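You operate a simulated robot arm through the tools that you are given. There is no shell and no other tool. Be economical: measure what you need, move in short steps, check, and stop when the job is done.

You run a simulated two-armed robot. Do the job below in one go: nothing can be reset, and whatever is moved stays where it is left.

JOB
Secure the blue-tag trailer's vent side: strut down, cover bolted, rod clipped, clamp down.
Fine: the strut away from the tongue; hold it while you pull its pin, lower it by hand.

The check looks at the end state, three seconds after you hand in, the way a careful person would. Anything else that was tipped, shoved, dropped, spilled or broken makes it a failure. A push-on lid holds only when it is set on centred and level and pressed home; a screw cap is set on level and turned clockwise until tight.

ROBOT AND FRAMES
Two 6-joint arms with two-finger parallel grippers on one trunk, on a base that drives. Base frame: it is fixed to the floor where the robot stands at the start and does not move with it; the origin is under the middle of the robot, x ahead of it, y to its left, z up. Units: mm, degrees, N and s.
The left shoulder is at the start at [280, 185, 1143], the right one opposite. With the tool pointing down near the work surface each hand reaches from about 160 to 880 mm from the robot's upright axis, wherever it stands, measured 20 degrees to its own side. Places, roughly: blue-knob pin [2000, -500, 1200]; blue-tag front strut [2000, -500, 900]; blue-tag rear strut [500, -300, 1100]; rod clip [1000, 100, 1100]; slide bolt [1200, -100, 900]; toggle clamp [1800, -200, 1200]; white-knob pin [600, 0, 1200]. Payload 1.57 kg a hand.
The tool frame of a hand sits at the grasp point between the pads (the TCP): z along the fingers, y along the line on which they close. The tips reach 30 mm beyond it. Largest opening 80 mm; finger width 17, thickness 12; the body of the gripper, 40 by 82 mm, starts 80 mm behind the TCP.
Orientation is told as [roll, pitch, yaw] about the base's x, y, z axes, in that order, counted from this pose: with the fingers straight down and closing along the base's y, the tool's x points along the base's -x, its y along +y and its z along -z.

CONTROLS
- The arms move only by the tool apply_moves. It takes "left_steps", "right_steps" or both (then of equal length, played together; a hand with none holds still); each is a list of rows, each an object of numbers (a shift or turn left out is 0, a gripper value left out holds the last): "hand": the closure, from 0 (fully open) to 1 (shut); "tx", "ty", "tz": the shift along the tool's x, y, z in mm; "ax", "ay", "az": the turn, a rotation vector about the tool's x, y, z in degrees. In form: [{"hand": .., "tx": .., "ty": .., "tz": .., "ax": .., "ay": .., "az": ..}, ...]. A call has 1 to 10 rows; each row shifts and turns the commanded pose from where the row before left it, along the tool's axes as they then stand. Rows are played at 5 a second. More than 50 mm and 8.6 degrees between two rows, or a gripper value outside its range, and nothing of the call is played. A pose out of reach is approached as far as the arm can. The call stops where the force on the tool passes 90 N (or 10 N more than at its start, if that is more) or the arm is blocked; 0.2 s more then pass. The fingers move at their own pace (about 153 mm/s each) and stop on an object; they squeeze with about 26 N. The grip force told is the motor's: it shows also when the fingers shut on nothing. Time passes only in rows, and 0.2 s behind the last, so rows that do not move let the fingers close. It gives the time, the measured TCP pose, the force on the tool (base axes), the opening and the grip force at its end, in the units of the frame above (readings bear some noise), with the torque about the TCP (base axes, N m) and any sound that the robot's microphone picked up.
- Cameras (640 x 400 px; columns grow to the right, rows downward): "scene" is now at [251.6, -23, 1616.1]; the picture's right is [-0.25, -0.97, 0.00], its down [-0.41, 0.11, -0.91] and it looks along [0.88, -0.23, -0.42] (base axes); focal length 214 px, centre (320, 200). "left" rides on the left gripper at [72, 6, -122] in its tool frame; the picture's right is [-0.09, 1.00, 0.00], its down [-0.84, -0.08, -0.54] and it looks along [-0.54, -0.05, 0.84] (tool axes); focal length 238 px, centre (320, 200). "right" rides on the right gripper at [72, -7, -122] in its tool frame; the picture's right is [0.09, 1.00, 0.00], its down [-0.84, 0.08, -0.54] and it looks along [-0.54, 0.05, 0.84] (tool axes); focal length 238 px, centre (320, 200). There is no depth. A picture from a camera that has moved, and an enlarged one, comes with that camera's place and axes in the base frame and with its lens.
- capture(camera): a new picture of that camera. No time passes.
- raise_lower(by): slides the trunk up (or, below 0, down) by that many mm; the arms and the scene camera ride with it, the base frame stays. It gives what a move gives, with no picture.
- steer(legs): drives the robot by 1 to 6 legs, each [ahead, turn to the left] in mm and degrees, along the robot's own axes; the way and the turn of a leg run together, so that a leg with both is an arc; at most 1500 mm and 180 degrees a leg. The arms and the cameras ride along, it lands a little off, and it stops where it bumps. It gives what a move gives.
- aim_head(pan, tilt): turns the head with the scene camera to pan (to the left, within 86 degrees either way) and tilt (down, from -29 to 69), counted from straight ahead of the robot. It gives what a move gives.
- close_up(camera, box): a new picture of the part [left, top, right, bottom] of that camera's present view, enlarged. No time passes.
- sign_off(): hands the job in; it is judged then, once.

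Work in short steps. Places have to be worked out from the pictures, the camera data and where the tool is seen: move nearer, look again, correct. Check each grasp and each placing, and mend what went wrong. You have 120 turns and 92 pictures in all, those below and enlarged ones among them. Open the grippers and draw the arms clear of the work before you hand the job in, unless the task says otherwise.

The tools are called by a JSON object that holds its "op" and its "data". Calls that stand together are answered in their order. apply_moves: Moves the arms, as the interface text tells. Its arguments: {"type":"object","properties":{"left_steps":{"type":"array","items":{"type":"object","properties":{"hand":{"type":"number"},"tx":{"type":"number"},"ty":{"type":"number"},"tz":{"type":"number"},"ax":{"type":"number"},"ay":{"type":"number"},"az":{"type":"number"}}}},"right_steps":{"type":"array","items":{"type":"object","properties":{"hand":{"type":"number"},"tx":{"type":"number"},"ty":{"type":"number"},"tz":{"type":"number"},"ax":{"type":"number"},"ay":{"type":"number"},"az":{"type":"number"}}}}},"required":[]} The other tools are called the same way: raise_lower (by) slides the trunk up or down; steer (legs) drives the base; aim_head (pan, tilt) turns the head that bears the scene camera; capture (camera) takes a picture; close_up (camera, box) takes an enlarged picture of a part of a camera's view; sign_off () hands the job in.

At the start:

```text
time: 0.0
left_eef_pos: [557.5, 245.1, 1491.5]
left_ee_rot: [0.0, 0.0, 0.0]
left_ft_force: [1.1, 0.5, -0.2]
left_moment: [0.02, -0.01, 0.0]
left_gripper_width: 80.3
left_grasp_force: 0.1
right_eef_pos: [548.8, -263.2, 1502.0]
right_ee_rot: [-0.1, 0.0, 0.0]
right_ft_force: [1.2, 0.1, -0.4]
right_moment: [-0.01, -0.01, 0.0]
right_gripper_width: 80.0
right_grasp_force: 0.1
trunk travel left (down, up): [-838.0, 152.0]
robot x, y, heading: [0.0, -0.1, -0.2]
head pan, tilt: [-14.5, 25.1]
```

scene: 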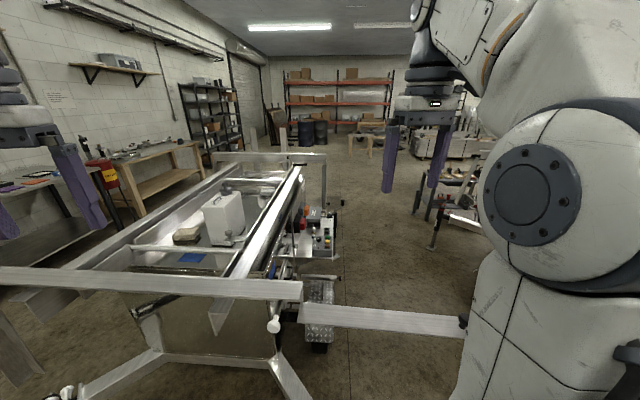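
right: 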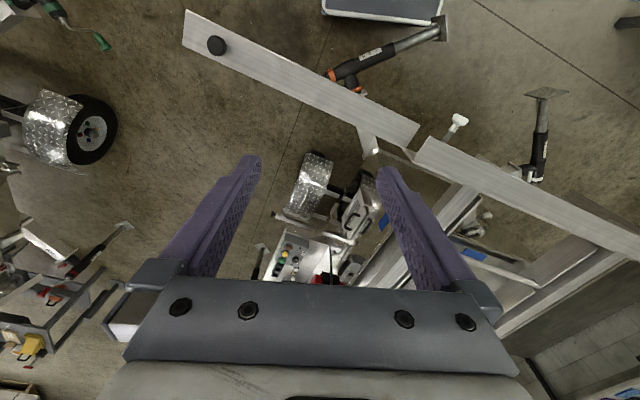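
left: 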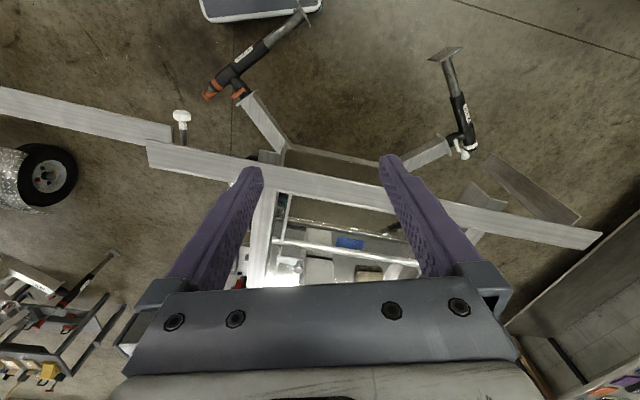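

The first views show a trailer frame ahead with several struts; I need a better overview, so I look at details of the scene first.

{"op": "close_up", "data": {"camera": "scene", "box": [180, 140, 380, 265]}}

{"op": "close_up", "data": {"camera": "scene", "box": [380, 90, 500, 250]}}

{"op": "close_up", "data": {"camera": "scene", "box": [0, 240, 480, 400]}}

```text
3.20 times, centred on (280, 202) of scene
camera zoom: at [251.6, -23.0, 1616.1], right [-0.25, -0.97, 0.0], down [-0.41, 0.11, -0.91], along [0.88, -0.23, -0.42], focal length 686 px, centre (448, 192)
```

zoom: 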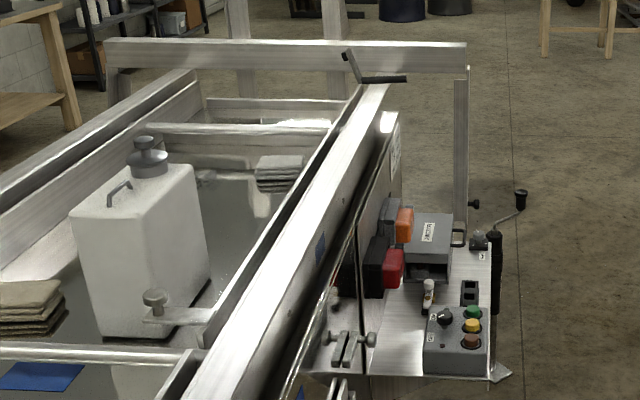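

```text
2.50 times, centred on (440, 170) of scene
camera zoom: at [251.6, -23.0, 1616.1], right [-0.25, -0.97, 0.0], down [-0.41, 0.11, -0.91], along [0.88, -0.23, -0.42], focal length 536 px, centre (20, 275)
```

zoom: 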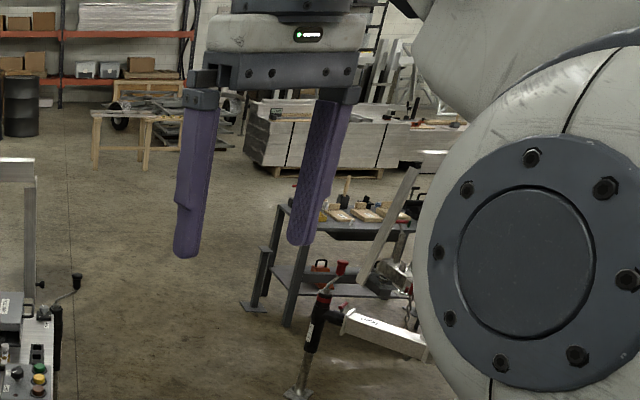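

```text
1.33 times, centred on (240, 320) of scene
camera zoom: at [251.6, -23.0, 1616.1], right [-0.25, -0.97, 0.0], down [-0.41, 0.11, -0.91], along [0.88, -0.23, -0.42], focal length 286 px, centre (427, 40)
```

zoom: 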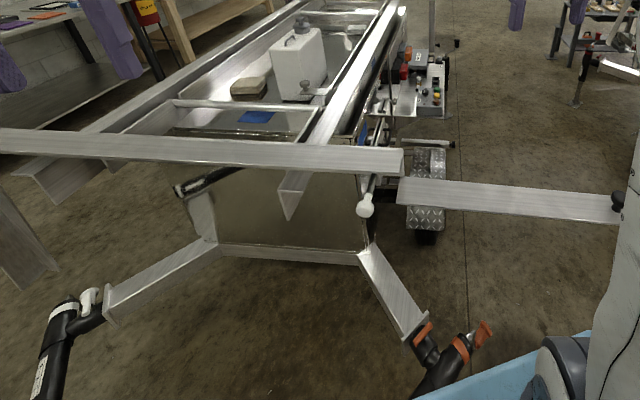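

I pan the head around to see the near end, the right side and the left side of the trailer.

{"op": "aim_head", "data": {"pan": 0, "tilt": 50}}

{"op": "capture", "data": {"camera": "scene"}}

{"op": "aim_head", "data": {"pan": -60, "tilt": 40}}

{"op": "capture", "data": {"camera": "scene"}}

```text
time: 0.9
left_eef_pos: [557.8, 246.3, 1492.1]
left_ee_rot: [0.0, 0.0, -0.1]
left_ft_force: [0.7, -0.6, -0.4]
left_moment: [0.01, 0.0, 0.0]
left_gripper_width: 80.1
left_grasp_force: 0.0
right_eef_pos: [549.8, -262.4, 1503.2]
right_ee_rot: [0.1, 0.0, -0.1]
right_ft_force: [-0.3, -0.1, -0.6]
right_moment: [0.01, 0.03, 0.03]
right_gripper_width: 80.1
right_grasp_force: 0.1
trunk travel left (down, up): [-838.0, 152.0]
robot x, y, heading: [2.1, 3.5, 0.0]
head pan, tilt: [0.0, 50.0]
```

```text
85 pictures are left
camera scene: at [239.5, 0.0, 1578.8], right [0.0, -1.0, 0.0], down [-0.77, 0.0, -0.64], along [0.64, 0.0, -0.77], focal length 214 px, centre (320, 200)
```

scene: 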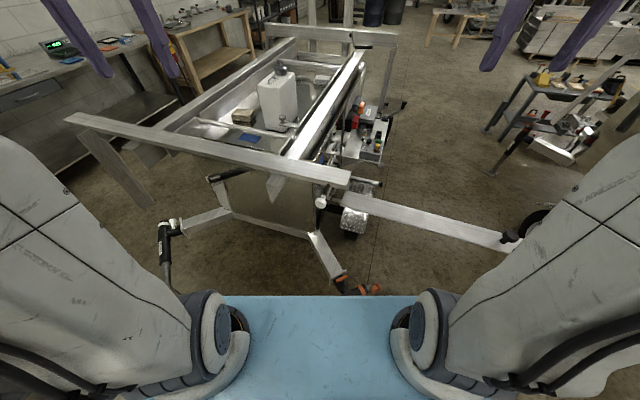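

```text
time: 2.2
left_eef_pos: [558.2, 245.0, 1492.1]
left_ee_rot: [0.0, 0.0, 0.0]
left_ft_force: [0.3, 0.4, 0.7]
left_moment: [-0.04, 0.0, -0.01]
left_gripper_width: 79.9
left_grasp_force: 0.0
right_eef_pos: [549.1, -263.4, 1501.3]
right_ee_rot: [0.0, 0.1, -0.1]
right_ft_force: [-0.1, 1.6, 0.0]
right_moment: [0.01, 0.03, 0.04]
right_gripper_width: 80.1
right_grasp_force: 0.0
trunk travel left (down, up): [-838.0, 152.0]
robot x, y, heading: [-2.4, 0.2, -0.4]
head pan, tilt: [-60.0, 40.0]
```

```text
84 pictures are left
camera scene: at [205.0, -73.6, 1592.9], right [-0.87, -0.5, 0.0], down [-0.32, 0.56, -0.77], along [0.38, -0.66, -0.64], focal length 214 px, centre (320, 200)
```

scene: 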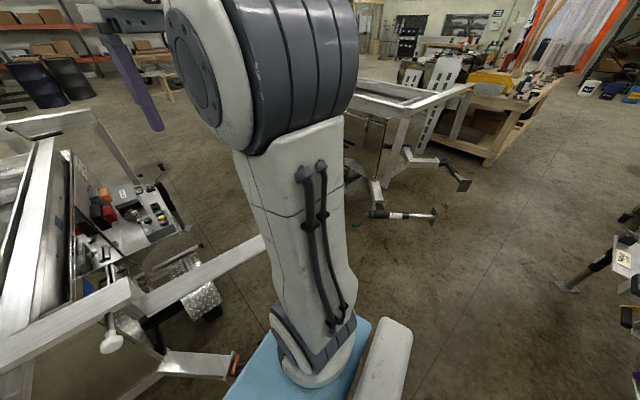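

The strut (with white-knob pin) sticks out from the near-right corner. I zoom in on it and the vent side.

{"op": "aim_head", "data": {"pan": -15, "tilt": 48}}

{"op": "close_up", "data": {"camera": "scene", "box": [220, 140, 500, 315]}}

{"op": "close_up", "data": {"camera": "scene", "box": [200, 30, 420, 168]}}

{"op": "close_up", "data": {"camera": "right", "box": [240, 100, 500, 290]}}

```text
time: 3.3
left_eef_pos: [557.5, 246.0, 1492.9]
left_ee_rot: [0.0, 0.0, 0.0]
left_ft_force: [0.3, -0.3, 0.2]
left_moment: [-0.01, 0.01, -0.01]
left_gripper_width: 80.0
left_grasp_force: 0.0
right_eef_pos: [549.6, -263.3, 1503.2]
right_ee_rot: [0.0, 0.0, 0.1]
right_ft_force: [-0.2, -0.4, 0.4]
right_moment: [-0.03, -0.01, 0.03]
right_gripper_width: 80.1
right_grasp_force: 0.0
trunk travel left (down, up): [-838.0, 152.0]
robot x, y, heading: [0.5, 2.5, -0.0]
head pan, tilt: [-15.0, 48.0]
```

```text
2.29 times, centred on (360, 228) of scene
camera zoom: at [238.5, -20.5, 1581.5], right [-0.26, -0.97, 0.0], down [-0.72, 0.19, -0.67], along [0.65, -0.17, -0.74], focal length 490 px, centre (229, 137)
```

zoom: 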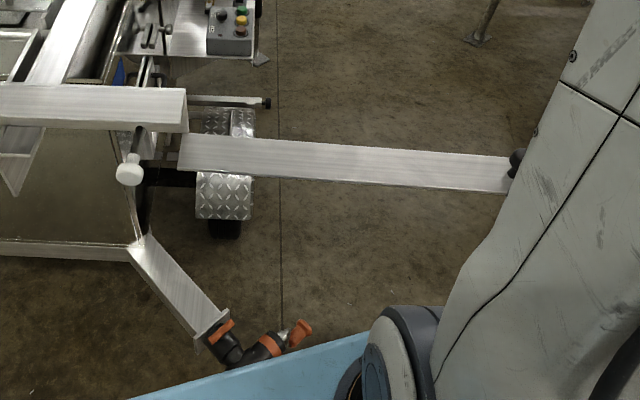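

```text
2.90 times, centred on (310, 99) of scene
camera zoom: at [238.5, -20.5, 1581.5], right [-0.26, -0.97, 0.0], down [-0.72, 0.19, -0.67], along [0.65, -0.17, -0.74], focal length 622 px, centre (349, 493)
```

zoom: 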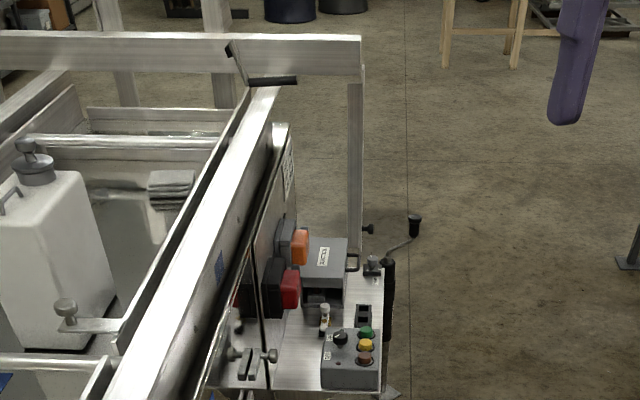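

```text
2.11 times, centred on (370, 195) of right
camera zoom: at [477.9, -269.6, 1624.7], right [-0.09, 1.0, 0.0], down [0.84, 0.08, 0.54], along [0.54, 0.05, -0.84], focal length 502 px, centre (215, 210)
```

zoom: 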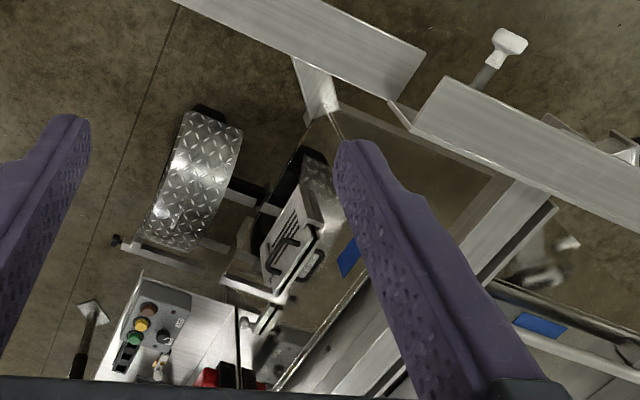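

The trailer seems yawed about −17° relative to me. I back up a bit while turning right so that I face along it, then look again.

{"op": "steer", "data": {"legs": [[-150, 0], [0, -17]]}}

{"op": "aim_head", "data": {"pan": 0, "tilt": 40}}

{"op": "capture", "data": {"camera": "scene"}}

{"op": "capture", "data": {"camera": "right"}}

```text
time: 5.7
left_eef_pos: [456.2, 71.4, 1492.4]
left_ee_rot: [0.0, 0.0, -17.1]
left_ft_force: [0.4, 0.5, -0.1]
left_moment: [-0.03, 0.04, -0.03]
left_gripper_width: 80.1
left_grasp_force: 0.1
right_eef_pos: [298.2, -413.2, 1503.3]
right_ee_rot: [0.2, 0.0, -17.2]
right_ft_force: [0.3, -0.5, 1.3]
right_moment: [0.02, -0.02, -0.01]
right_gripper_width: 80.1
right_grasp_force: 0.0
trunk travel left (down, up): [-838.0, 152.0]
robot x, y, heading: [-148.3, -0.2, -17.2]
head pan, tilt: [-15.0, 48.0]
```

```text
time: 6.4
left_eef_pos: [455.8, 70.4, 1492.2]
left_ee_rot: [0.0, 0.0, -17.1]
left_ft_force: [0.1, 1.0, -0.2]
left_moment: [0.05, 0.01, -0.02]
left_gripper_width: 79.9
left_grasp_force: 0.0
right_eef_pos: [297.7, -411.9, 1502.6]
right_ee_rot: [0.0, 0.0, -17.2]
right_ft_force: [0.2, -0.7, 0.2]
right_moment: [-0.02, -0.02, -0.03]
right_gripper_width: 80.0
right_grasp_force: 0.0
trunk travel left (down, up): [-838.0, 152.0]
robot x, y, heading: [-151.9, -0.0, -17.4]
head pan, tilt: [0.0, 40.0]
```

```text
80 pictures are left
camera scene: at [86.8, -72.7, 1592.9], right [-0.3, -0.95, 0.0], down [-0.61, 0.19, -0.77], along [0.73, -0.23, -0.64], focal length 214 px, centre (320, 200)
```

scene: 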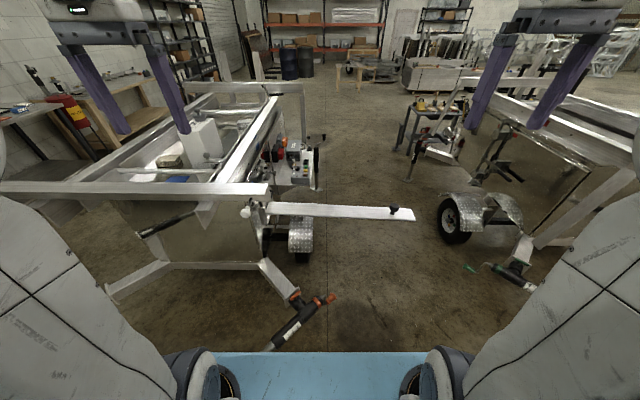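

```text
79 pictures are left
camera right: at [227.7, -398.0, 1624.7], right [0.21, 0.98, 0.0], down [0.82, -0.17, 0.54], along [0.53, -0.11, -0.84], focal length 238 px, centre (320, 200)
```

right: 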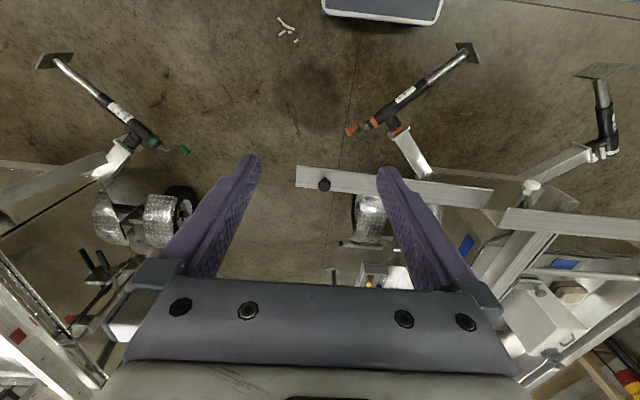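

Well aligned now. I zoom on the strut from both cameras to triangulate.

{"op": "close_up", "data": {"camera": "scene", "box": [220, 170, 440, 308]}}

{"op": "close_up", "data": {"camera": "right", "box": [280, 100, 580, 290]}}

{"op": "close_up", "data": {"camera": "left", "box": [0, 40, 340, 252]}}

```text
2.90 times, centred on (330, 239) of scene
camera zoom: at [86.8, -72.7, 1592.9], right [-0.3, -0.95, 0.0], down [-0.61, 0.19, -0.77], along [0.73, -0.23, -0.64], focal length 622 px, centre (291, 87)
```

zoom: 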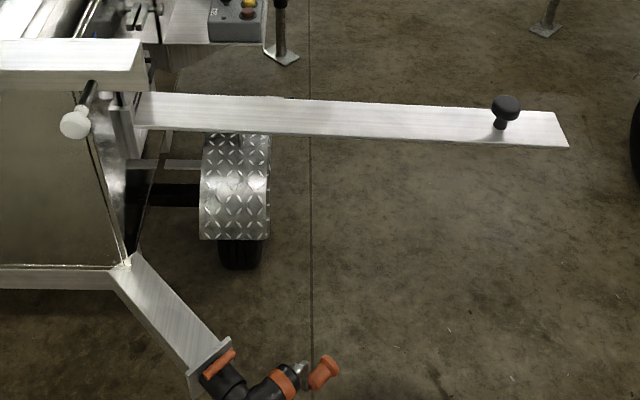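

```text
2.11 times, centred on (430, 195) of right
camera zoom: at [227.7, -398.0, 1624.7], right [0.21, 0.98, 0.0], down [0.82, -0.17, 0.54], along [0.53, -0.11, -0.84], focal length 502 px, centre (88, 210)
```

zoom: 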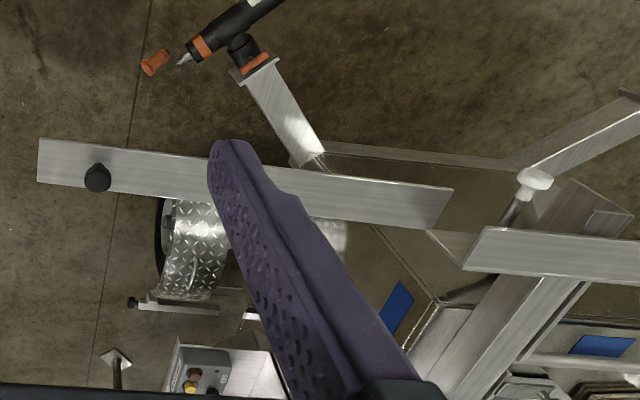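

```text
1.88 times, centred on (170, 146) of left
camera zoom: at [388.5, 98.4, 1615.0], right [0.38, 0.92, 0.0], down [0.78, -0.32, 0.54], along [0.5, -0.21, -0.84], focal length 449 px, centre (602, 302)
```

zoom: 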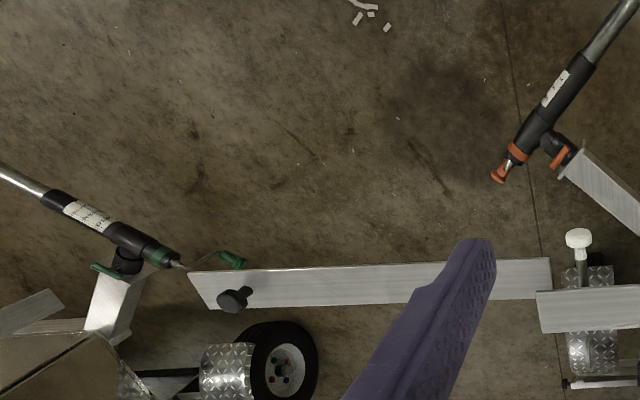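

Triangulated: strut is a flat bar from (593,−54,1138) to (447,−498,1115), pin knob at (565,−6,1181), pin along my heading. I back up 100 mm more and turn both hands to point forward.

{"op": "steer", "data": {"legs": [[-100, -1]]}}

{"op": "apply_moves", "data": {"left_steps": [{"ay": -8.6}, {"ay": -8.6}, {"ay": -8.6}, {"ay": -8.6}, {"ay": -8.6}, {"ay": -8.6}, {"ay": -8.6}, {"ay": -8.6}, {"ay": -8.6}, {"ay": -8.6}], "right_steps": [{"ay": -8.6}, {"ay": -8.6}, {"ay": -8.6}, {"ay": -8.6}, {"ay": -8.6}, {"ay": -8.6}, {"ay": -8.6}, {"ay": -8.6}, {"ay": -8.6}, {"ay": -8.6}]}}

{"op": "apply_moves", "data": {"left_steps": [{"ay": -4}, {}, {}, {}, {}, {}, {}, {}, {}, {}], "right_steps": [{"ay": -4}, {}, {"az": -8.6}, {"az": -8.6}, {"az": -8.6}, {"az": -8.6}, {"az": -8.6}, {"az": -8.6}, {"az": -8.6}, {"az": -8.6}]}}

```text
time: 7.6
left_eef_pos: [358.9, 91.4, 1491.4]
left_ee_rot: [-0.1, 0.0, -18.0]
left_ft_force: [0.1, 0.4, 0.4]
left_moment: [0.01, 0.02, 0.01]
left_gripper_width: 79.8
left_grasp_force: 0.2
right_eef_pos: [191.6, -389.7, 1502.2]
right_ee_rot: [0.0, 0.1, -18.2]
right_ft_force: [-0.7, 0.6, -0.4]
right_moment: [0.0, 0.0, -0.01]
right_gripper_width: 79.8
right_grasp_force: 0.0
trunk travel left (down, up): [-838.0, 152.0]
robot x, y, heading: [-252.5, 33.3, -18.0]
head pan, tilt: [0.0, 40.0]
```

```text
time: 9.8
left_eef_pos: [504.5, 118.9, 1545.5]
left_ee_rot: [0.1, -86.1, -18.1]
left_ft_force: [-0.4, -0.2, -0.2]
left_moment: [0.01, 0.03, -0.02]
left_gripper_width: 80.0
left_grasp_force: 0.1
left hand out of reach, approached as far as the arm can: row 3, 4, 5, 6, 7, 8, 9, 10
right_eef_pos: [272.9, -505.9, 1557.3]
right_ee_rot: [-0.5, -86.0, -17.6]
right_ft_force: [0.1, 0.1, 0.9]
right_moment: [-0.01, 0.03, 0.01]
right_gripper_width: 80.2
right_grasp_force: 0.1
right hand out of reach, approached as far as the arm can: row 3, 4, 5, 6, 7, 8, 9, 10
trunk travel left (down, up): [-838.0, 152.0]
robot x, y, heading: [-247.8, 31.4, -18.3]
head pan, tilt: [0.0, 40.0]
```

```text
time: 12.0
left_eef_pos: [506.1, 119.1, 1545.2]
left_ee_rot: [132.2, -89.9, -150.3]
left_ft_force: [-0.8, 0.3, 0.2]
left_moment: [0.01, -0.02, 0.01]
left_gripper_width: 80.0
left_grasp_force: 0.0
right_eef_pos: [272.9, -505.9, 1558.2]
right_ee_rot: [-90.0, -21.1, 71.9]
right_ft_force: [0.0, -0.1, 0.3]
right_moment: [-0.03, 0.0, 0.03]
right_gripper_width: 79.9
right_grasp_force: 0.1
trunk travel left (down, up): [-838.0, 152.0]
robot x, y, heading: [-245.6, 30.9, -18.2]
head pan, tilt: [0.0, 40.0]
```

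Both hands point forward. Now finish the right roll and bring both hands down near their pre-grasp points.

{"op": "apply_moves", "data": {"left_steps": [{}, {}, {}, {"tx": 43, "ty": -14}, {"tx": 43, "ty": -14}, {"tx": 43, "ty": -14}, {"tx": 43, "ty": -14}, {"tx": 43, "ty": -14}, {"tx": 43, "ty": -14}, {"tx": 43, "ty": -14}], "right_steps": [{"az": -7}, {"az": -7}, {"az": -7.2}, {"tx": -22.9, "ty": 43.9, "tz": 6}, {"tx": -22.9, "ty": 43.9, "tz": 6}, {"tx": -22.9, "ty": 43.9, "tz": 6}, {"tx": -22.9, "ty": 43.9, "tz": 6}, {"tx": -22.9, "ty": 43.9, "tz": 6}, {"tx": -22.9, "ty": 43.9, "tz": 6}, {"tx": -22.9, "ty": 43.9, "tz": 6}]}}

{"op": "capture", "data": {"camera": "right"}}

{"op": "capture", "data": {"camera": "left"}}

{"op": "capture", "data": {"camera": "scene"}}

```text
time: 14.2
left_eef_pos: [532.4, 35.4, 1293.9]
left_ee_rot: [-76.4, -88.2, 58.1]
left_ft_force: [0.0, 0.4, 0.5]
left_moment: [0.02, 0.03, 0.01]
left_gripper_width: 79.9
left_grasp_force: 0.0
left hand out of reach, approached as far as the arm can: row 7, 8, 9, 10
right_eef_pos: [402.9, -359.3, 1506.4]
right_ee_rot: [-90.0, -0.8, 71.4]
right_ft_force: [-0.1, 1.1, 0.0]
right_moment: [0.02, 0.01, -0.1]
right_gripper_width: 79.9
right_grasp_force: 0.0
right hand out of reach, approached as far as the arm can: row 1, 2, 3, 4, 5, 6, 7, 8, 9
trunk travel left (down, up): [-838.0, 152.0]
robot x, y, heading: [-247.9, 27.1, -18.3]
head pan, tilt: [0.0, 40.0]
```

```text
75 pictures are left
camera right: at [264.8, -389.2, 1512.8], right [-0.03, -0.08, -1.0], down [-0.25, 0.97, -0.07], along [0.97, 0.25, -0.04], focal length 238 px, centre (320, 200)
```

right: 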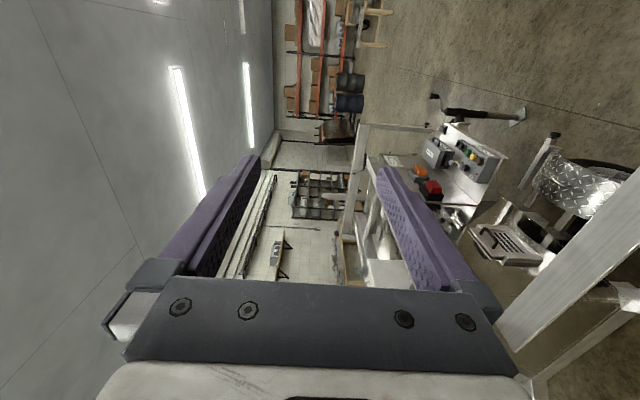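

```text
74 pictures are left
camera left: at [417.1, 78.1, 1224.0], right [0.31, 0.95, 0.06], down [-0.52, 0.12, 0.84], along [0.79, -0.3, 0.53], focal length 238 px, centre (320, 200)
```

left: 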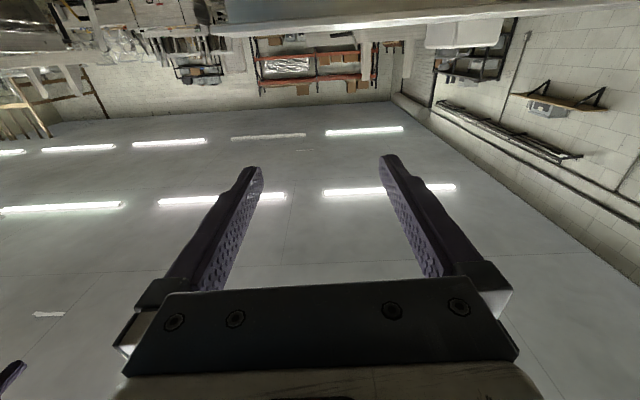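

```text
73 pictures are left
camera scene: at [-12.1, -45.3, 1592.8], right [-0.31, -0.95, 0.0], down [-0.61, 0.2, -0.77], along [0.73, -0.24, -0.64], focal length 214 px, centre (320, 200)
```

scene: 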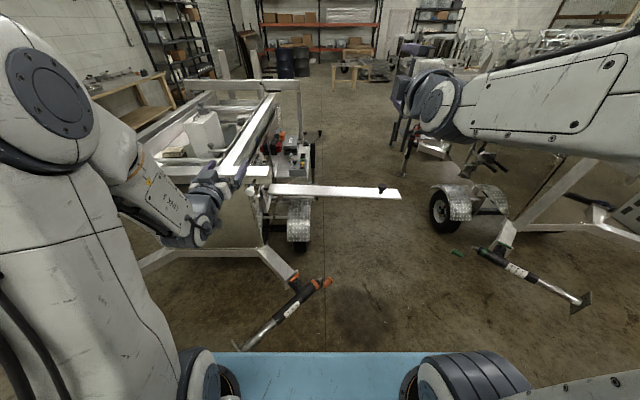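

The hands hit an inner reach limit at this closeness; I need to back up ~150 mm. First I look to the rear sides for obstacles.

{"op": "aim_head", "data": {"pan": 86, "tilt": 30}}

{"op": "capture", "data": {"camera": "scene"}}

{"op": "aim_head", "data": {"pan": -86, "tilt": 30}}

{"op": "capture", "data": {"camera": "scene"}}

{"op": "aim_head", "data": {"pan": 0, "tilt": 40}}

```text
time: 15.8
left_eef_pos: [531.9, 35.4, 1295.7]
left_ee_rot: [-77.5, -88.1, 59.1]
left_ft_force: [0.2, 0.1, -1.0]
left_moment: [0.0, -0.02, -0.02]
left_gripper_width: 80.2
left_grasp_force: 0.0
right_eef_pos: [401.1, -361.4, 1506.9]
right_ee_rot: [-89.9, -1.0, 71.2]
right_ft_force: [-0.7, -0.6, -0.4]
right_moment: [-0.01, -0.02, 0.03]
right_gripper_width: 80.1
right_grasp_force: 0.0
trunk travel left (down, up): [-838.0, 152.0]
robot x, y, heading: [-248.3, 29.9, -18.2]
head pan, tilt: [85.9, 30.0]
```

```text
72 pictures are left
camera scene: at [-59.1, 64.9, 1608.3], right [0.93, -0.38, 0.0], down [-0.19, -0.46, -0.87], along [0.33, 0.8, -0.5], focal length 214 px, centre (320, 200)
```

scene: 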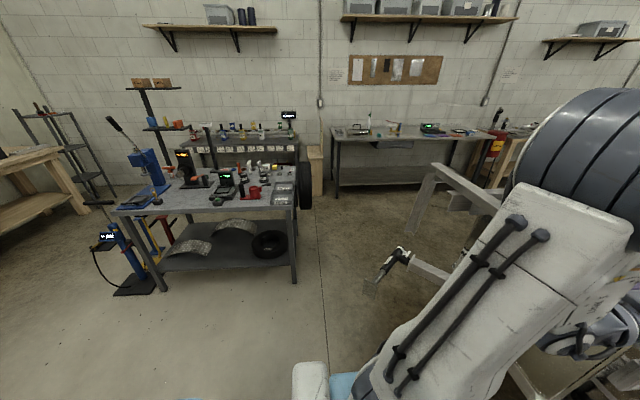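

```text
time: 18.4
left_eef_pos: [532.0, 35.5, 1294.3]
left_ee_rot: [-77.5, -88.1, 59.1]
left_ft_force: [0.9, -0.5, 0.1]
left_moment: [-0.03, 0.01, 0.0]
left_gripper_width: 80.1
left_grasp_force: 0.0
right_eef_pos: [401.9, -361.1, 1507.0]
right_ee_rot: [-89.9, -0.9, 71.0]
right_ft_force: [-1.1, -0.2, 0.6]
right_moment: [0.01, -0.02, -0.03]
right_gripper_width: 79.9
right_grasp_force: 0.1
trunk travel left (down, up): [-838.0, 152.0]
robot x, y, heading: [-246.6, 32.7, -18.1]
head pan, tilt: [-85.9, 30.0]
```

```text
71 pictures are left
camera scene: at [-115.6, -106.5, 1608.3], right [-0.97, 0.24, 0.0], down [0.12, 0.48, -0.87], along [-0.21, -0.84, -0.5], focal length 214 px, centre (320, 200)
```

scene: 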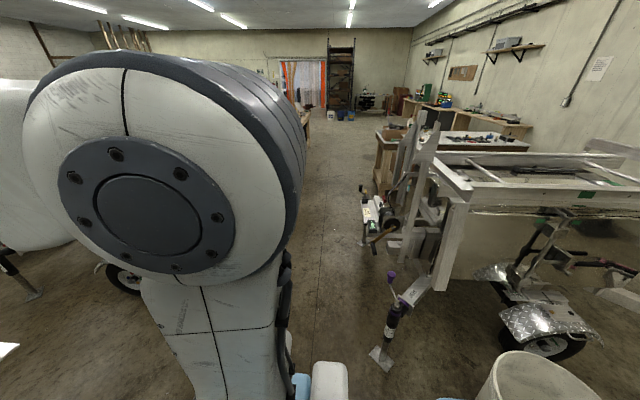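

```text
time: 20.0
left_eef_pos: [530.8, 35.1, 1295.8]
left_ee_rot: [-77.3, -88.2, 59.1]
left_ft_force: [-1.0, -0.1, 0.3]
left_moment: [0.0, 0.07, -0.04]
left_gripper_width: 80.0
left_grasp_force: 0.0
right_eef_pos: [400.5, -360.9, 1507.5]
right_ee_rot: [-89.9, -0.8, 71.2]
right_ft_force: [0.4, -0.9, 0.2]
right_moment: [0.05, 0.03, -0.06]
right_gripper_width: 79.7
right_grasp_force: 0.0
trunk travel left (down, up): [-838.0, 152.0]
robot x, y, heading: [-250.2, 33.6, -18.5]
head pan, tilt: [0.0, 40.0]
```

Rear is clear for 150 mm (a bucket stands about 500 mm further behind). I back up 150 mm.

{"op": "steer", "data": {"legs": [[-150, 0]]}}

{"op": "apply_moves", "data": {"left_steps": [{}]}}

```text
time: 21.4
left_eef_pos: [388.2, 81.2, 1294.6]
left_ee_rot: [-77.0, -88.1, 58.6]
left_ft_force: [0.4, 0.0, 0.0]
left_moment: [0.02, -0.05, -0.04]
left_gripper_width: 79.7
left_grasp_force: 0.0
right_eef_pos: [256.5, -312.5, 1506.9]
right_ee_rot: [-90.0, 0.0, 71.9]
right_ft_force: [-0.1, -0.3, 0.1]
right_moment: [-0.03, 0.03, -0.02]
right_gripper_width: 80.1
right_grasp_force: 0.1
trunk travel left (down, up): [-838.0, 152.0]
robot x, y, heading: [-389.8, 79.0, -18.4]
head pan, tilt: [0.0, 40.0]
```

```text
time: 21.8
left_eef_pos: [386.6, 82.2, 1295.2]
left_ee_rot: [-77.7, -88.1, 59.4]
left_ft_force: [0.3, 0.0, -0.4]
left_moment: [0.01, 0.0, -0.03]
left_gripper_width: 80.2
left_grasp_force: 0.1
right_eef_pos: [257.0, -312.6, 1507.8]
right_ee_rot: [-89.9, 0.0, 71.8]
right_ft_force: [0.2, 0.1, -0.2]
right_moment: [0.02, -0.04, -0.02]
right_gripper_width: 80.0
right_grasp_force: 0.0
trunk travel left (down, up): [-838.0, 152.0]
robot x, y, heading: [-391.0, 77.9, -18.5]
head pan, tilt: [0.0, 40.0]
```

Now moving both to pre-grasp about 100 mm short of the strut and the knob.

{"op": "apply_moves", "data": {"left_steps": [{"tx": 12.7, "ty": -3.1, "tz": 10.8}, {"tx": 12.7, "ty": -3.1, "tz": 10.8}, {"tx": 12.7, "ty": -3.1, "tz": 10.8}, {"tx": 12.7, "ty": -3.1, "tz": 10.8}, {"tx": 12.7, "ty": -3.1, "tz": 10.8}, {"tx": 12.7, "ty": -3.1, "tz": 10.8}, {"tx": 12.7, "ty": -3.1, "tz": 10.8}, {"tx": 12.7, "ty": -3.1, "tz": 10.8}, {"tx": 12.7, "ty": -3.1, "tz": 10.8}], "right_steps": [{"tx": -5.8, "ty": 43, "tz": 15.3}, {"tx": -5.8, "ty": 43, "tz": 15.3}, {"tx": -5.8, "ty": 43, "tz": 15.3}, {"tx": -5.8, "ty": 43, "tz": 15.3}, {"tx": -5.8, "ty": 43, "tz": 15.3}, {"tx": -5.8, "ty": 43, "tz": 15.3}, {"tx": -5.8, "ty": 43, "tz": 15.3}, {"tx": -5.8, "ty": 43, "tz": 15.3}, {"tx": -5.8, "ty": 43, "tz": 15.3}]}}

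{"op": "capture", "data": {"camera": "right"}}

{"op": "capture", "data": {"camera": "left"}}

{"op": "close_up", "data": {"camera": "scene", "box": [180, 130, 420, 280]}}

```text
time: 23.8
left_eef_pos: [497.2, 72.3, 1220.8]
left_ee_rot: [-77.3, -87.6, 58.6]
left_ft_force: [-0.8, -0.6, 0.3]
left_moment: [-0.02, -0.03, -0.01]
left_gripper_width: 79.9
left_grasp_force: 0.1
left hand out of reach, approached as far as the arm can: row 1, 2, 3, 4, 5, 6, 7, 8, 9
right_eef_pos: [403.7, -308.5, 1118.7]
right_ee_rot: [-90.1, 0.0, 71.8]
right_ft_force: [-0.3, -0.1, -0.1]
right_moment: [0.0, -0.02, 0.02]
right_gripper_width: 80.3
right_grasp_force: 0.0
trunk travel left (down, up): [-838.0, 152.0]
robot x, y, heading: [-392.6, 79.1, -18.3]
head pan, tilt: [0.0, 40.0]
```

```text
70 pictures are left
camera right: at [265.1, -338.1, 1126.4], right [-0.03, -0.09, -1.0], down [-0.25, 0.96, -0.08], along [0.97, 0.25, -0.05], focal length 238 px, centre (320, 200)
```

right: 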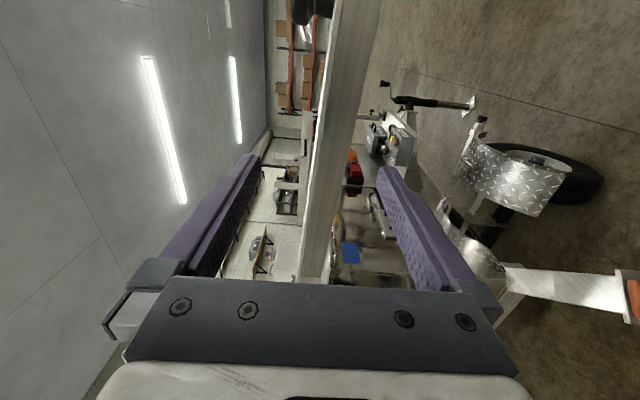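

```text
69 pictures are left
camera left: at [381.6, 115.8, 1150.0], right [0.32, 0.95, 0.05], down [-0.52, 0.13, 0.84], along [0.79, -0.3, 0.53], focal length 238 px, centre (320, 200)
```

left: 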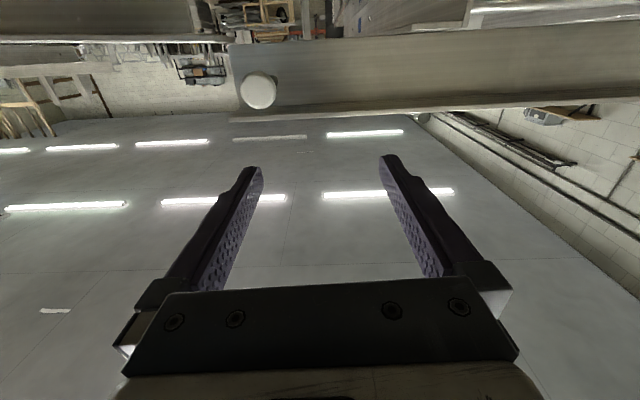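

```text
2.67 times, centred on (300, 205) of scene
camera zoom: at [-157.6, 2.1, 1593.0], right [-0.31, -0.95, 0.0], down [-0.61, 0.2, -0.77], along [0.73, -0.24, -0.64], focal length 572 px, centre (373, 187)
```

zoom: 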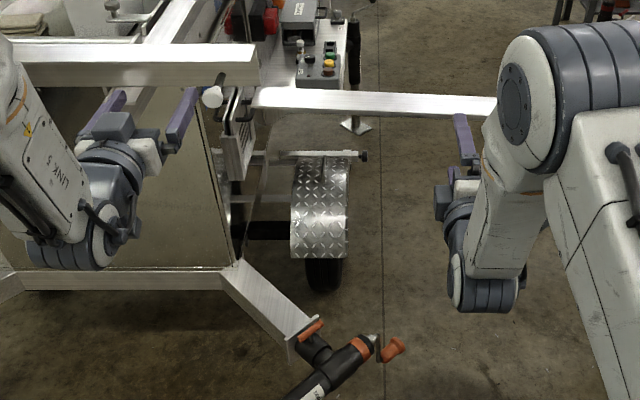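

Right hand is at its pre-grasp; left hit reach limits. I zoom into the right wrist view to understand the strut's cross-section.

{"op": "close_up", "data": {"camera": "right", "box": [240, 0, 440, 290]}}

{"op": "close_up", "data": {"camera": "left", "box": [160, 0, 340, 130]}}

```text
1.38 times, centred on (340, 145) of right
camera zoom: at [265.1, -338.1, 1126.4], right [-0.03, -0.09, -1.0], down [-0.25, 0.96, -0.08], along [0.97, 0.25, -0.05], focal length 329 px, centre (292, 276)
```

zoom: 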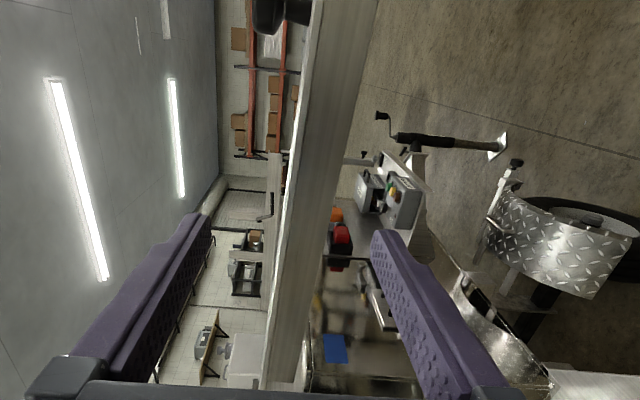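

```text
3.08 times, centred on (250, 65) of left
camera zoom: at [381.6, 115.8, 1150.0], right [0.32, 0.95, 0.05], down [-0.52, 0.13, 0.84], along [0.79, -0.3, 0.53], focal length 733 px, centre (535, 615)
```

zoom: 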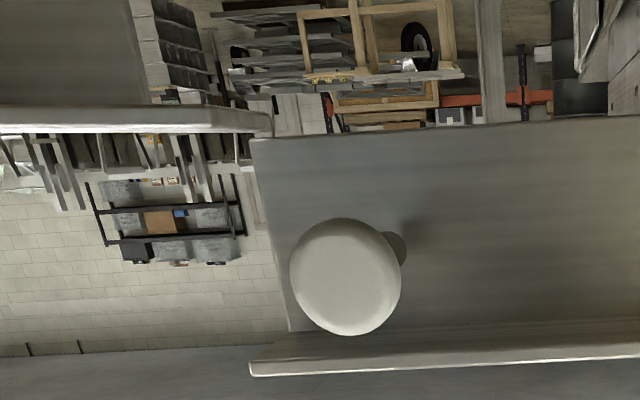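

The strut is an angle iron: thin top flange (~8 mm) with a vertical flange behind, so I grip its top flange from the front. Right hand advances 112 mm with 3 mm down (open), while the left hand rolls 90° for better reach.

{"op": "apply_moves", "data": {"left_steps": [{"az": 8.6}, {"az": 8.6}, {"az": 8.6}, {"az": 8.6}, {"az": 8.6}, {"az": 8.6}, {"az": 8.6}, {"az": 8.6}, {"az": 8.6}, {"az": 8.6}], "right_steps": [{"ty": 3}, {"tz": 28}, {"tz": 28}, {"tz": 28}, {"tz": 28}, {}, {}, {}, {}, {}]}}

{"op": "capture", "data": {"camera": "right"}}

{"op": "close_up", "data": {"camera": "scene", "box": [180, 130, 420, 280]}}

```text
time: 26.0
left_eef_pos: [496.9, 72.0, 1221.4]
left_ee_rot: [-77.5, -87.5, 58.7]
left_ft_force: [-1.3, 0.3, 0.1]
left_moment: [0.01, -0.04, -0.02]
left_gripper_width: 80.1
left_grasp_force: 0.0
left hand out of reach, approached as far as the arm can: row 1, 2, 3, 4, 5, 6, 7, 8, 9, 10
right_eef_pos: [510.6, -343.2, 1118.0]
right_ee_rot: [-90.0, 0.1, 71.8]
right_ft_force: [-0.4, 0.5, 0.7]
right_moment: [0.01, 0.02, -0.04]
right_gripper_width: 79.9
right_grasp_force: 0.0
trunk travel left (down, up): [-838.0, 152.0]
robot x, y, heading: [-391.9, 77.8, -18.1]
head pan, tilt: [0.0, 40.0]
```

```text
65 pictures are left
camera right: at [371.2, -373.1, 1124.7], right [-0.03, -0.09, -1.0], down [-0.25, 0.96, -0.08], along [0.97, 0.25, -0.05], focal length 238 px, centre (320, 200)
```

right: 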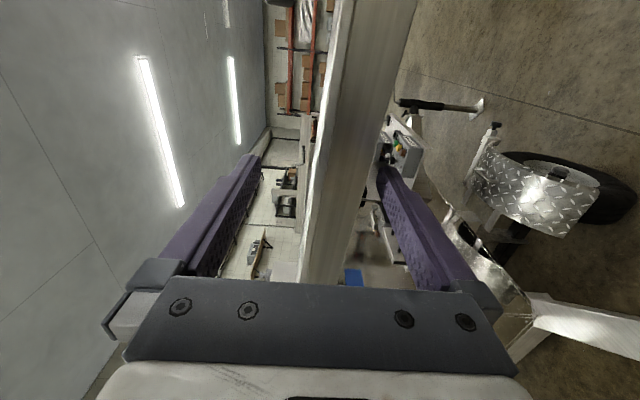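

```text
2.67 times, centred on (300, 205) of scene
camera zoom: at [-157.4, 2.1, 1592.9], right [-0.31, -0.95, 0.0], down [-0.61, 0.2, -0.77], along [0.73, -0.24, -0.64], focal length 572 px, centre (373, 187)
```

zoom: 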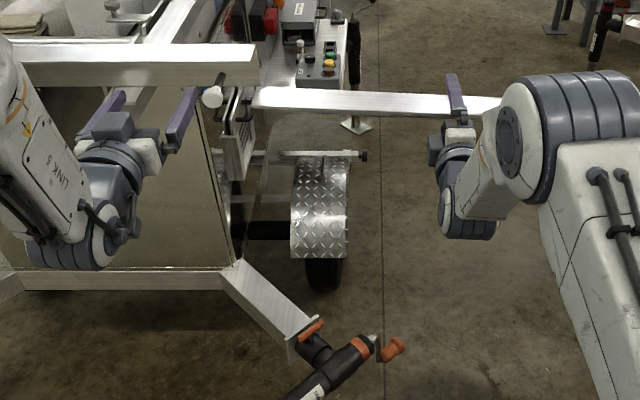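

Fingers straddle the strut. I zoom once on the fingertips to see where each sits before closing.

{"op": "close_up", "data": {"camera": "right", "box": [230, 100, 440, 290]}}

```text
2.11 times, centred on (335, 195) of right
camera zoom: at [371.2, -373.1, 1124.7], right [-0.03, -0.09, -1.0], down [-0.25, 0.96, -0.08], along [0.97, 0.25, -0.05], focal length 502 px, centre (288, 210)
```

zoom: 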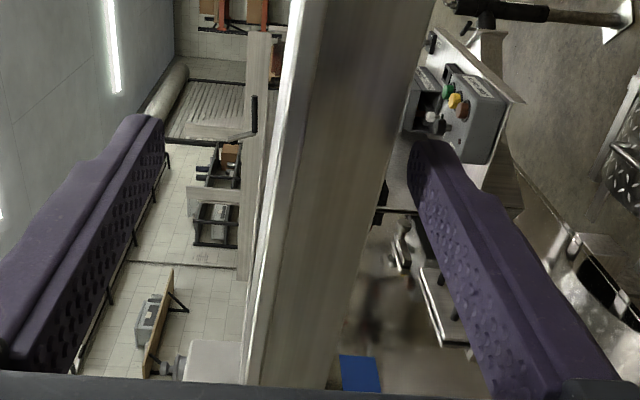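

Flange edge is centred between the fingers. I close the right hand.

{"op": "apply_moves", "data": {"right_steps": [{"hand": 0.5}, {"hand": 1}, {"hand": 1}, {"hand": 1}]}}

{"op": "close_up", "data": {"camera": "right", "box": [200, 60, 460, 290]}}

```text
time: 27.0
left_eef_pos: [496.9, 72.2, 1220.3]
left_ee_rot: [-77.7, -87.7, 59.0]
left_ft_force: [-0.6, 0.6, 0.7]
left_moment: [0.01, -0.05, 0.03]
left_gripper_width: 80.0
left_grasp_force: 0.0
right_eef_pos: [508.7, -343.2, 1119.1]
right_ee_rot: [-90.4, 0.0, 71.8]
right_ft_force: [4.1, -1.7, 10.6]
right_moment: [0.68, 0.62, 0.06]
right_gripper_width: 7.0
right_grasp_force: 26.3
trunk travel left (down, up): [-838.0, 152.0]
robot x, y, heading: [-390.0, 82.6, -18.3]
head pan, tilt: [0.0, 40.0]
```

```text
1.74 times, centred on (330, 175) of right
camera zoom: at [371.4, -373.1, 1126.2], right [-0.02, -0.09, -1.0], down [-0.25, 0.96, -0.08], along [0.97, 0.25, -0.05], focal length 414 px, centre (303, 244)
```

zoom: 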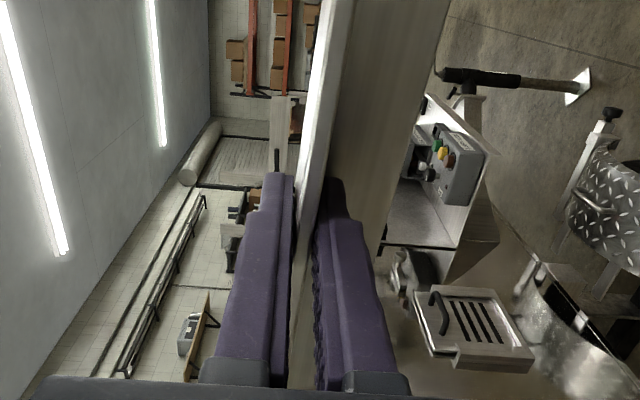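

The flange is firmly gripped (7 mm). Now I lift the left hand to get room and roll it 90°.

{"op": "apply_moves", "data": {"left_steps": [{"tx": -40}, {"tx": -40}, {"tx": -40}, {"tx": -40}, {"az": 8.6}, {"az": 8.6}, {"az": 8.6}, {"az": 8.6}, {"az": 8.6}, {"az": 8.6}]}}

```text
time: 29.2
left_eef_pos: [531.4, 158.1, 1491.6]
left_ee_rot: [88.4, -40.9, -108.1]
left_ft_force: [0.1, 0.5, 0.1]
left_moment: [0.02, -0.01, 0.0]
left_gripper_width: 80.2
left_grasp_force: 0.1
left hand out of reach, approached as far as the arm can: row 6, 7, 8, 9, 10
right_eef_pos: [509.1, -342.8, 1120.0]
right_ee_rot: [-90.3, 0.0, 71.9]
right_ft_force: [9.8, -3.7, 19.1]
right_moment: [0.65, 0.58, 0.01]
right_gripper_width: 6.9
right_grasp_force: 26.1
trunk travel left (down, up): [-838.0, 152.0]
robot x, y, heading: [-393.6, 78.5, -18.4]
head pan, tilt: [0.0, 40.0]
```

Rolling works up here; I finish the roll.

{"op": "apply_moves", "data": {"left_steps": [{"az": 8}, {"az": 8}, {"az": 8}, {"az": 8}, {"az": 7}, {}]}}

```text
time: 30.6
left_eef_pos: [565.6, 176.0, 1585.8]
left_ee_rot: [89.2, -1.7, -108.8]
left_ft_force: [-0.3, 0.3, -0.5]
left_moment: [0.02, -0.01, -0.03]
left_gripper_width: 79.7
left_grasp_force: 0.1
left hand out of reach, approached as far as the arm can: row 1, 2, 3, 4, 5
right_eef_pos: [509.2, -342.1, 1121.2]
right_ee_rot: [-90.3, 0.0, 71.8]
right_ft_force: [10.3, -4.4, 18.0]
right_moment: [0.65, 0.55, -0.02]
right_gripper_width: 6.6
right_grasp_force: 26.5
trunk travel left (down, up): [-838.0, 152.0]
robot x, y, heading: [-390.2, 79.1, -18.4]
head pan, tilt: [0.0, 40.0]
```

Left is rolled. I descend toward the knob, first 8/10 of the way.

{"op": "apply_moves", "data": {"left_steps": [{"tz": -2, "ty": -40, "tx": -17}, {"tz": -2, "ty": -40, "tx": -17}, {"tz": -2, "ty": -40, "tx": -17}, {"tz": -2, "ty": -40, "tx": -17}, {"tz": -2, "ty": -40, "tx": -17}, {"tz": -2, "ty": -40, "tx": -17}, {"tz": -2, "ty": -40, "tx": -17}, {"tz": -2, "ty": -40, "tx": -17}]}}

{"op": "capture", "data": {"camera": "left"}}

```text
time: 32.4
left_eef_pos: [643.2, 34.0, 1528.5]
left_ee_rot: [88.9, -1.9, -108.7]
left_ft_force: [-0.1, -0.1, 0.3]
left_moment: [0.01, 0.0, -0.02]
left_gripper_width: 80.0
left_grasp_force: 0.0
left hand out of reach, approached as far as the arm can: row 1, 2, 3, 4, 5, 6, 7, 8
right_eef_pos: [508.2, -343.9, 1120.3]
right_ee_rot: [-90.4, 0.0, 71.8]
right_ft_force: [8.4, -5.3, 17.5]
right_moment: [0.66, 0.52, 0.17]
right_gripper_width: 6.8
right_grasp_force: 26.3
trunk travel left (down, up): [-838.0, 152.0]
robot x, y, heading: [-392.4, 80.1, -18.4]
head pan, tilt: [0.0, 40.0]
```

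```text
61 pictures are left
camera left: at [551.6, 140.9, 1536.0], right [0.0, -0.06, 1.0], down [-0.78, -0.62, -0.04], along [0.62, -0.78, -0.05], focal length 238 px, centre (320, 200)
```

left: 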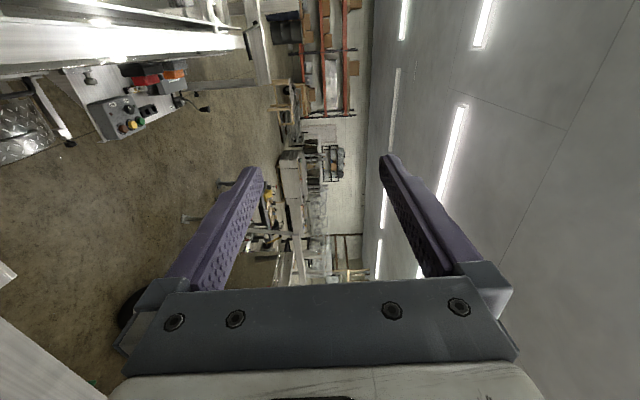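

Left slipped forward above the rail because of the reach limit. I retract it first, then try descending a little.

{"op": "apply_moves", "data": {"left_steps": [{"tz": -35, "tx": -16}, {"tz": -35, "tx": -16}, {"tz": -35, "tx": -16}, {"tz": -35, "tx": -16}, {"ty": -30}, {"ty": -30}]}}

```text
time: 33.8
left_eef_pos: [531.7, 23.2, 1555.3]
left_ee_rot: [85.7, -1.5, -103.6]
left_ft_force: [-0.5, -0.7, 0.4]
left_moment: [0.02, -0.01, -0.02]
left_gripper_width: 80.2
left_grasp_force: 0.1
left hand out of reach, approached as far as the arm can: row 1, 2, 3, 4, 5, 6
right_eef_pos: [509.2, -342.6, 1118.7]
right_ee_rot: [-90.3, 0.0, 71.7]
right_ft_force: [8.7, -4.4, 18.5]
right_moment: [0.64, 0.54, -0.01]
right_gripper_width: 6.8
right_grasp_force: 26.5
trunk travel left (down, up): [-838.0, 152.0]
robot x, y, heading: [-388.7, 78.9, -18.2]
head pan, tilt: [0.0, 40.0]
```

The forward pose is awkward for the left arm; a roll-0 hand pitched ~45° down should be comfortable and gives a good view. I undo the roll and pitch down while high above.

{"op": "apply_moves", "data": {"left_steps": [{"az": -8.6}, {"az": -8.6}, {"az": -8.6}, {"az": -8.6}, {"az": -8.6}, {"az": -8.6}, {"az": -8.6}, {"az": -8.6}, {"az": -8.6}, {"az": -8.6}]}}

{"op": "apply_moves", "data": {"left_steps": [{"az": -4, "ay": 4}, {"ay": 8.6}, {"ay": 8.6}, {"ay": 8.6}, {"ay": 8.6}, {"ay": 8.6}, {}]}}

```text
time: 36.0
left_eef_pos: [529.0, 28.7, 1541.8]
left_ee_rot: [74.8, -81.7, -86.7]
left_ft_force: [-0.4, -0.4, 0.8]
left_moment: [0.01, 0.0, 0.03]
left_gripper_width: 80.0
left_grasp_force: 0.1
left hand out of reach, approached as far as the arm can: row 1
right_eef_pos: [508.7, -342.7, 1119.9]
right_ee_rot: [-90.2, 0.0, 71.7]
right_ft_force: [7.4, -2.8, 18.7]
right_moment: [0.64, 0.55, 0.01]
right_gripper_width: 6.6
right_grasp_force: 25.8
trunk travel left (down, up): [-838.0, 152.0]
robot x, y, heading: [-396.8, 80.7, -18.4]
head pan, tilt: [0.0, 40.0]
```

```text
time: 37.6
left_eef_pos: [498.9, 35.2, 1513.5]
left_ee_rot: [5.5, -40.6, -15.5]
left_ft_force: [-0.5, 0.0, -0.4]
left_moment: [-0.01, -0.03, -0.01]
left_gripper_width: 80.1
left_grasp_force: 0.0
left hand out of reach, approached as far as the arm can: row 2, 5, 6
right_eef_pos: [508.8, -343.9, 1120.5]
right_ee_rot: [-90.3, -0.1, 71.8]
right_ft_force: [6.9, -3.3, 18.0]
right_moment: [0.68, 0.53, 0.06]
right_gripper_width: 6.8
right_grasp_force: 26.3
trunk travel left (down, up): [-838.0, 152.0]
robot x, y, heading: [-394.8, 80.1, -18.2]
head pan, tilt: [0.0, 40.0]
```

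Now comfortable. I descend toward a point 80 mm short of the knob along the tool axis.

{"op": "apply_moves", "data": {"left_steps": [{"tx": 26, "tz": 37, "ty": -3}, {"tx": 26, "tz": 37, "ty": -3}, {"tx": 26, "tz": 37, "ty": -3}, {"tx": 26, "tz": 37, "ty": -3}, {"tx": 26, "tz": 37, "ty": -3}, {"tx": 26, "tz": 37, "ty": -3}]}}

{"op": "capture", "data": {"camera": "left"}}

```text
time: 39.0
left_eef_pos: [527.4, 29.6, 1243.7]
left_ee_rot: [5.4, -40.7, -15.5]
left_ft_force: [0.0, 0.9, 0.0]
left_moment: [-0.03, 0.0, 0.01]
left_gripper_width: 80.0
left_grasp_force: 0.1
right_eef_pos: [508.5, -341.5, 1119.7]
right_ee_rot: [-90.3, 0.0, 71.8]
right_ft_force: [8.1, -3.8, 19.1]
right_moment: [0.64, 0.53, -0.04]
right_gripper_width: 6.7
right_grasp_force: 26.3
trunk travel left (down, up): [-838.0, 152.0]
robot x, y, heading: [-389.6, 82.3, -18.3]
head pan, tilt: [0.0, 40.0]
```

```text
60 pictures are left
camera left: at [395.9, 62.1, 1289.1], right [0.27, 0.95, 0.13], down [0.24, -0.2, 0.95], along [0.93, -0.23, -0.29], focal length 238 px, centre (320, 200)
```

left: 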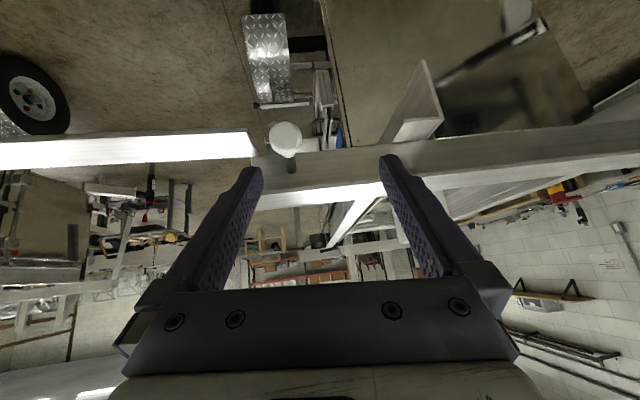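

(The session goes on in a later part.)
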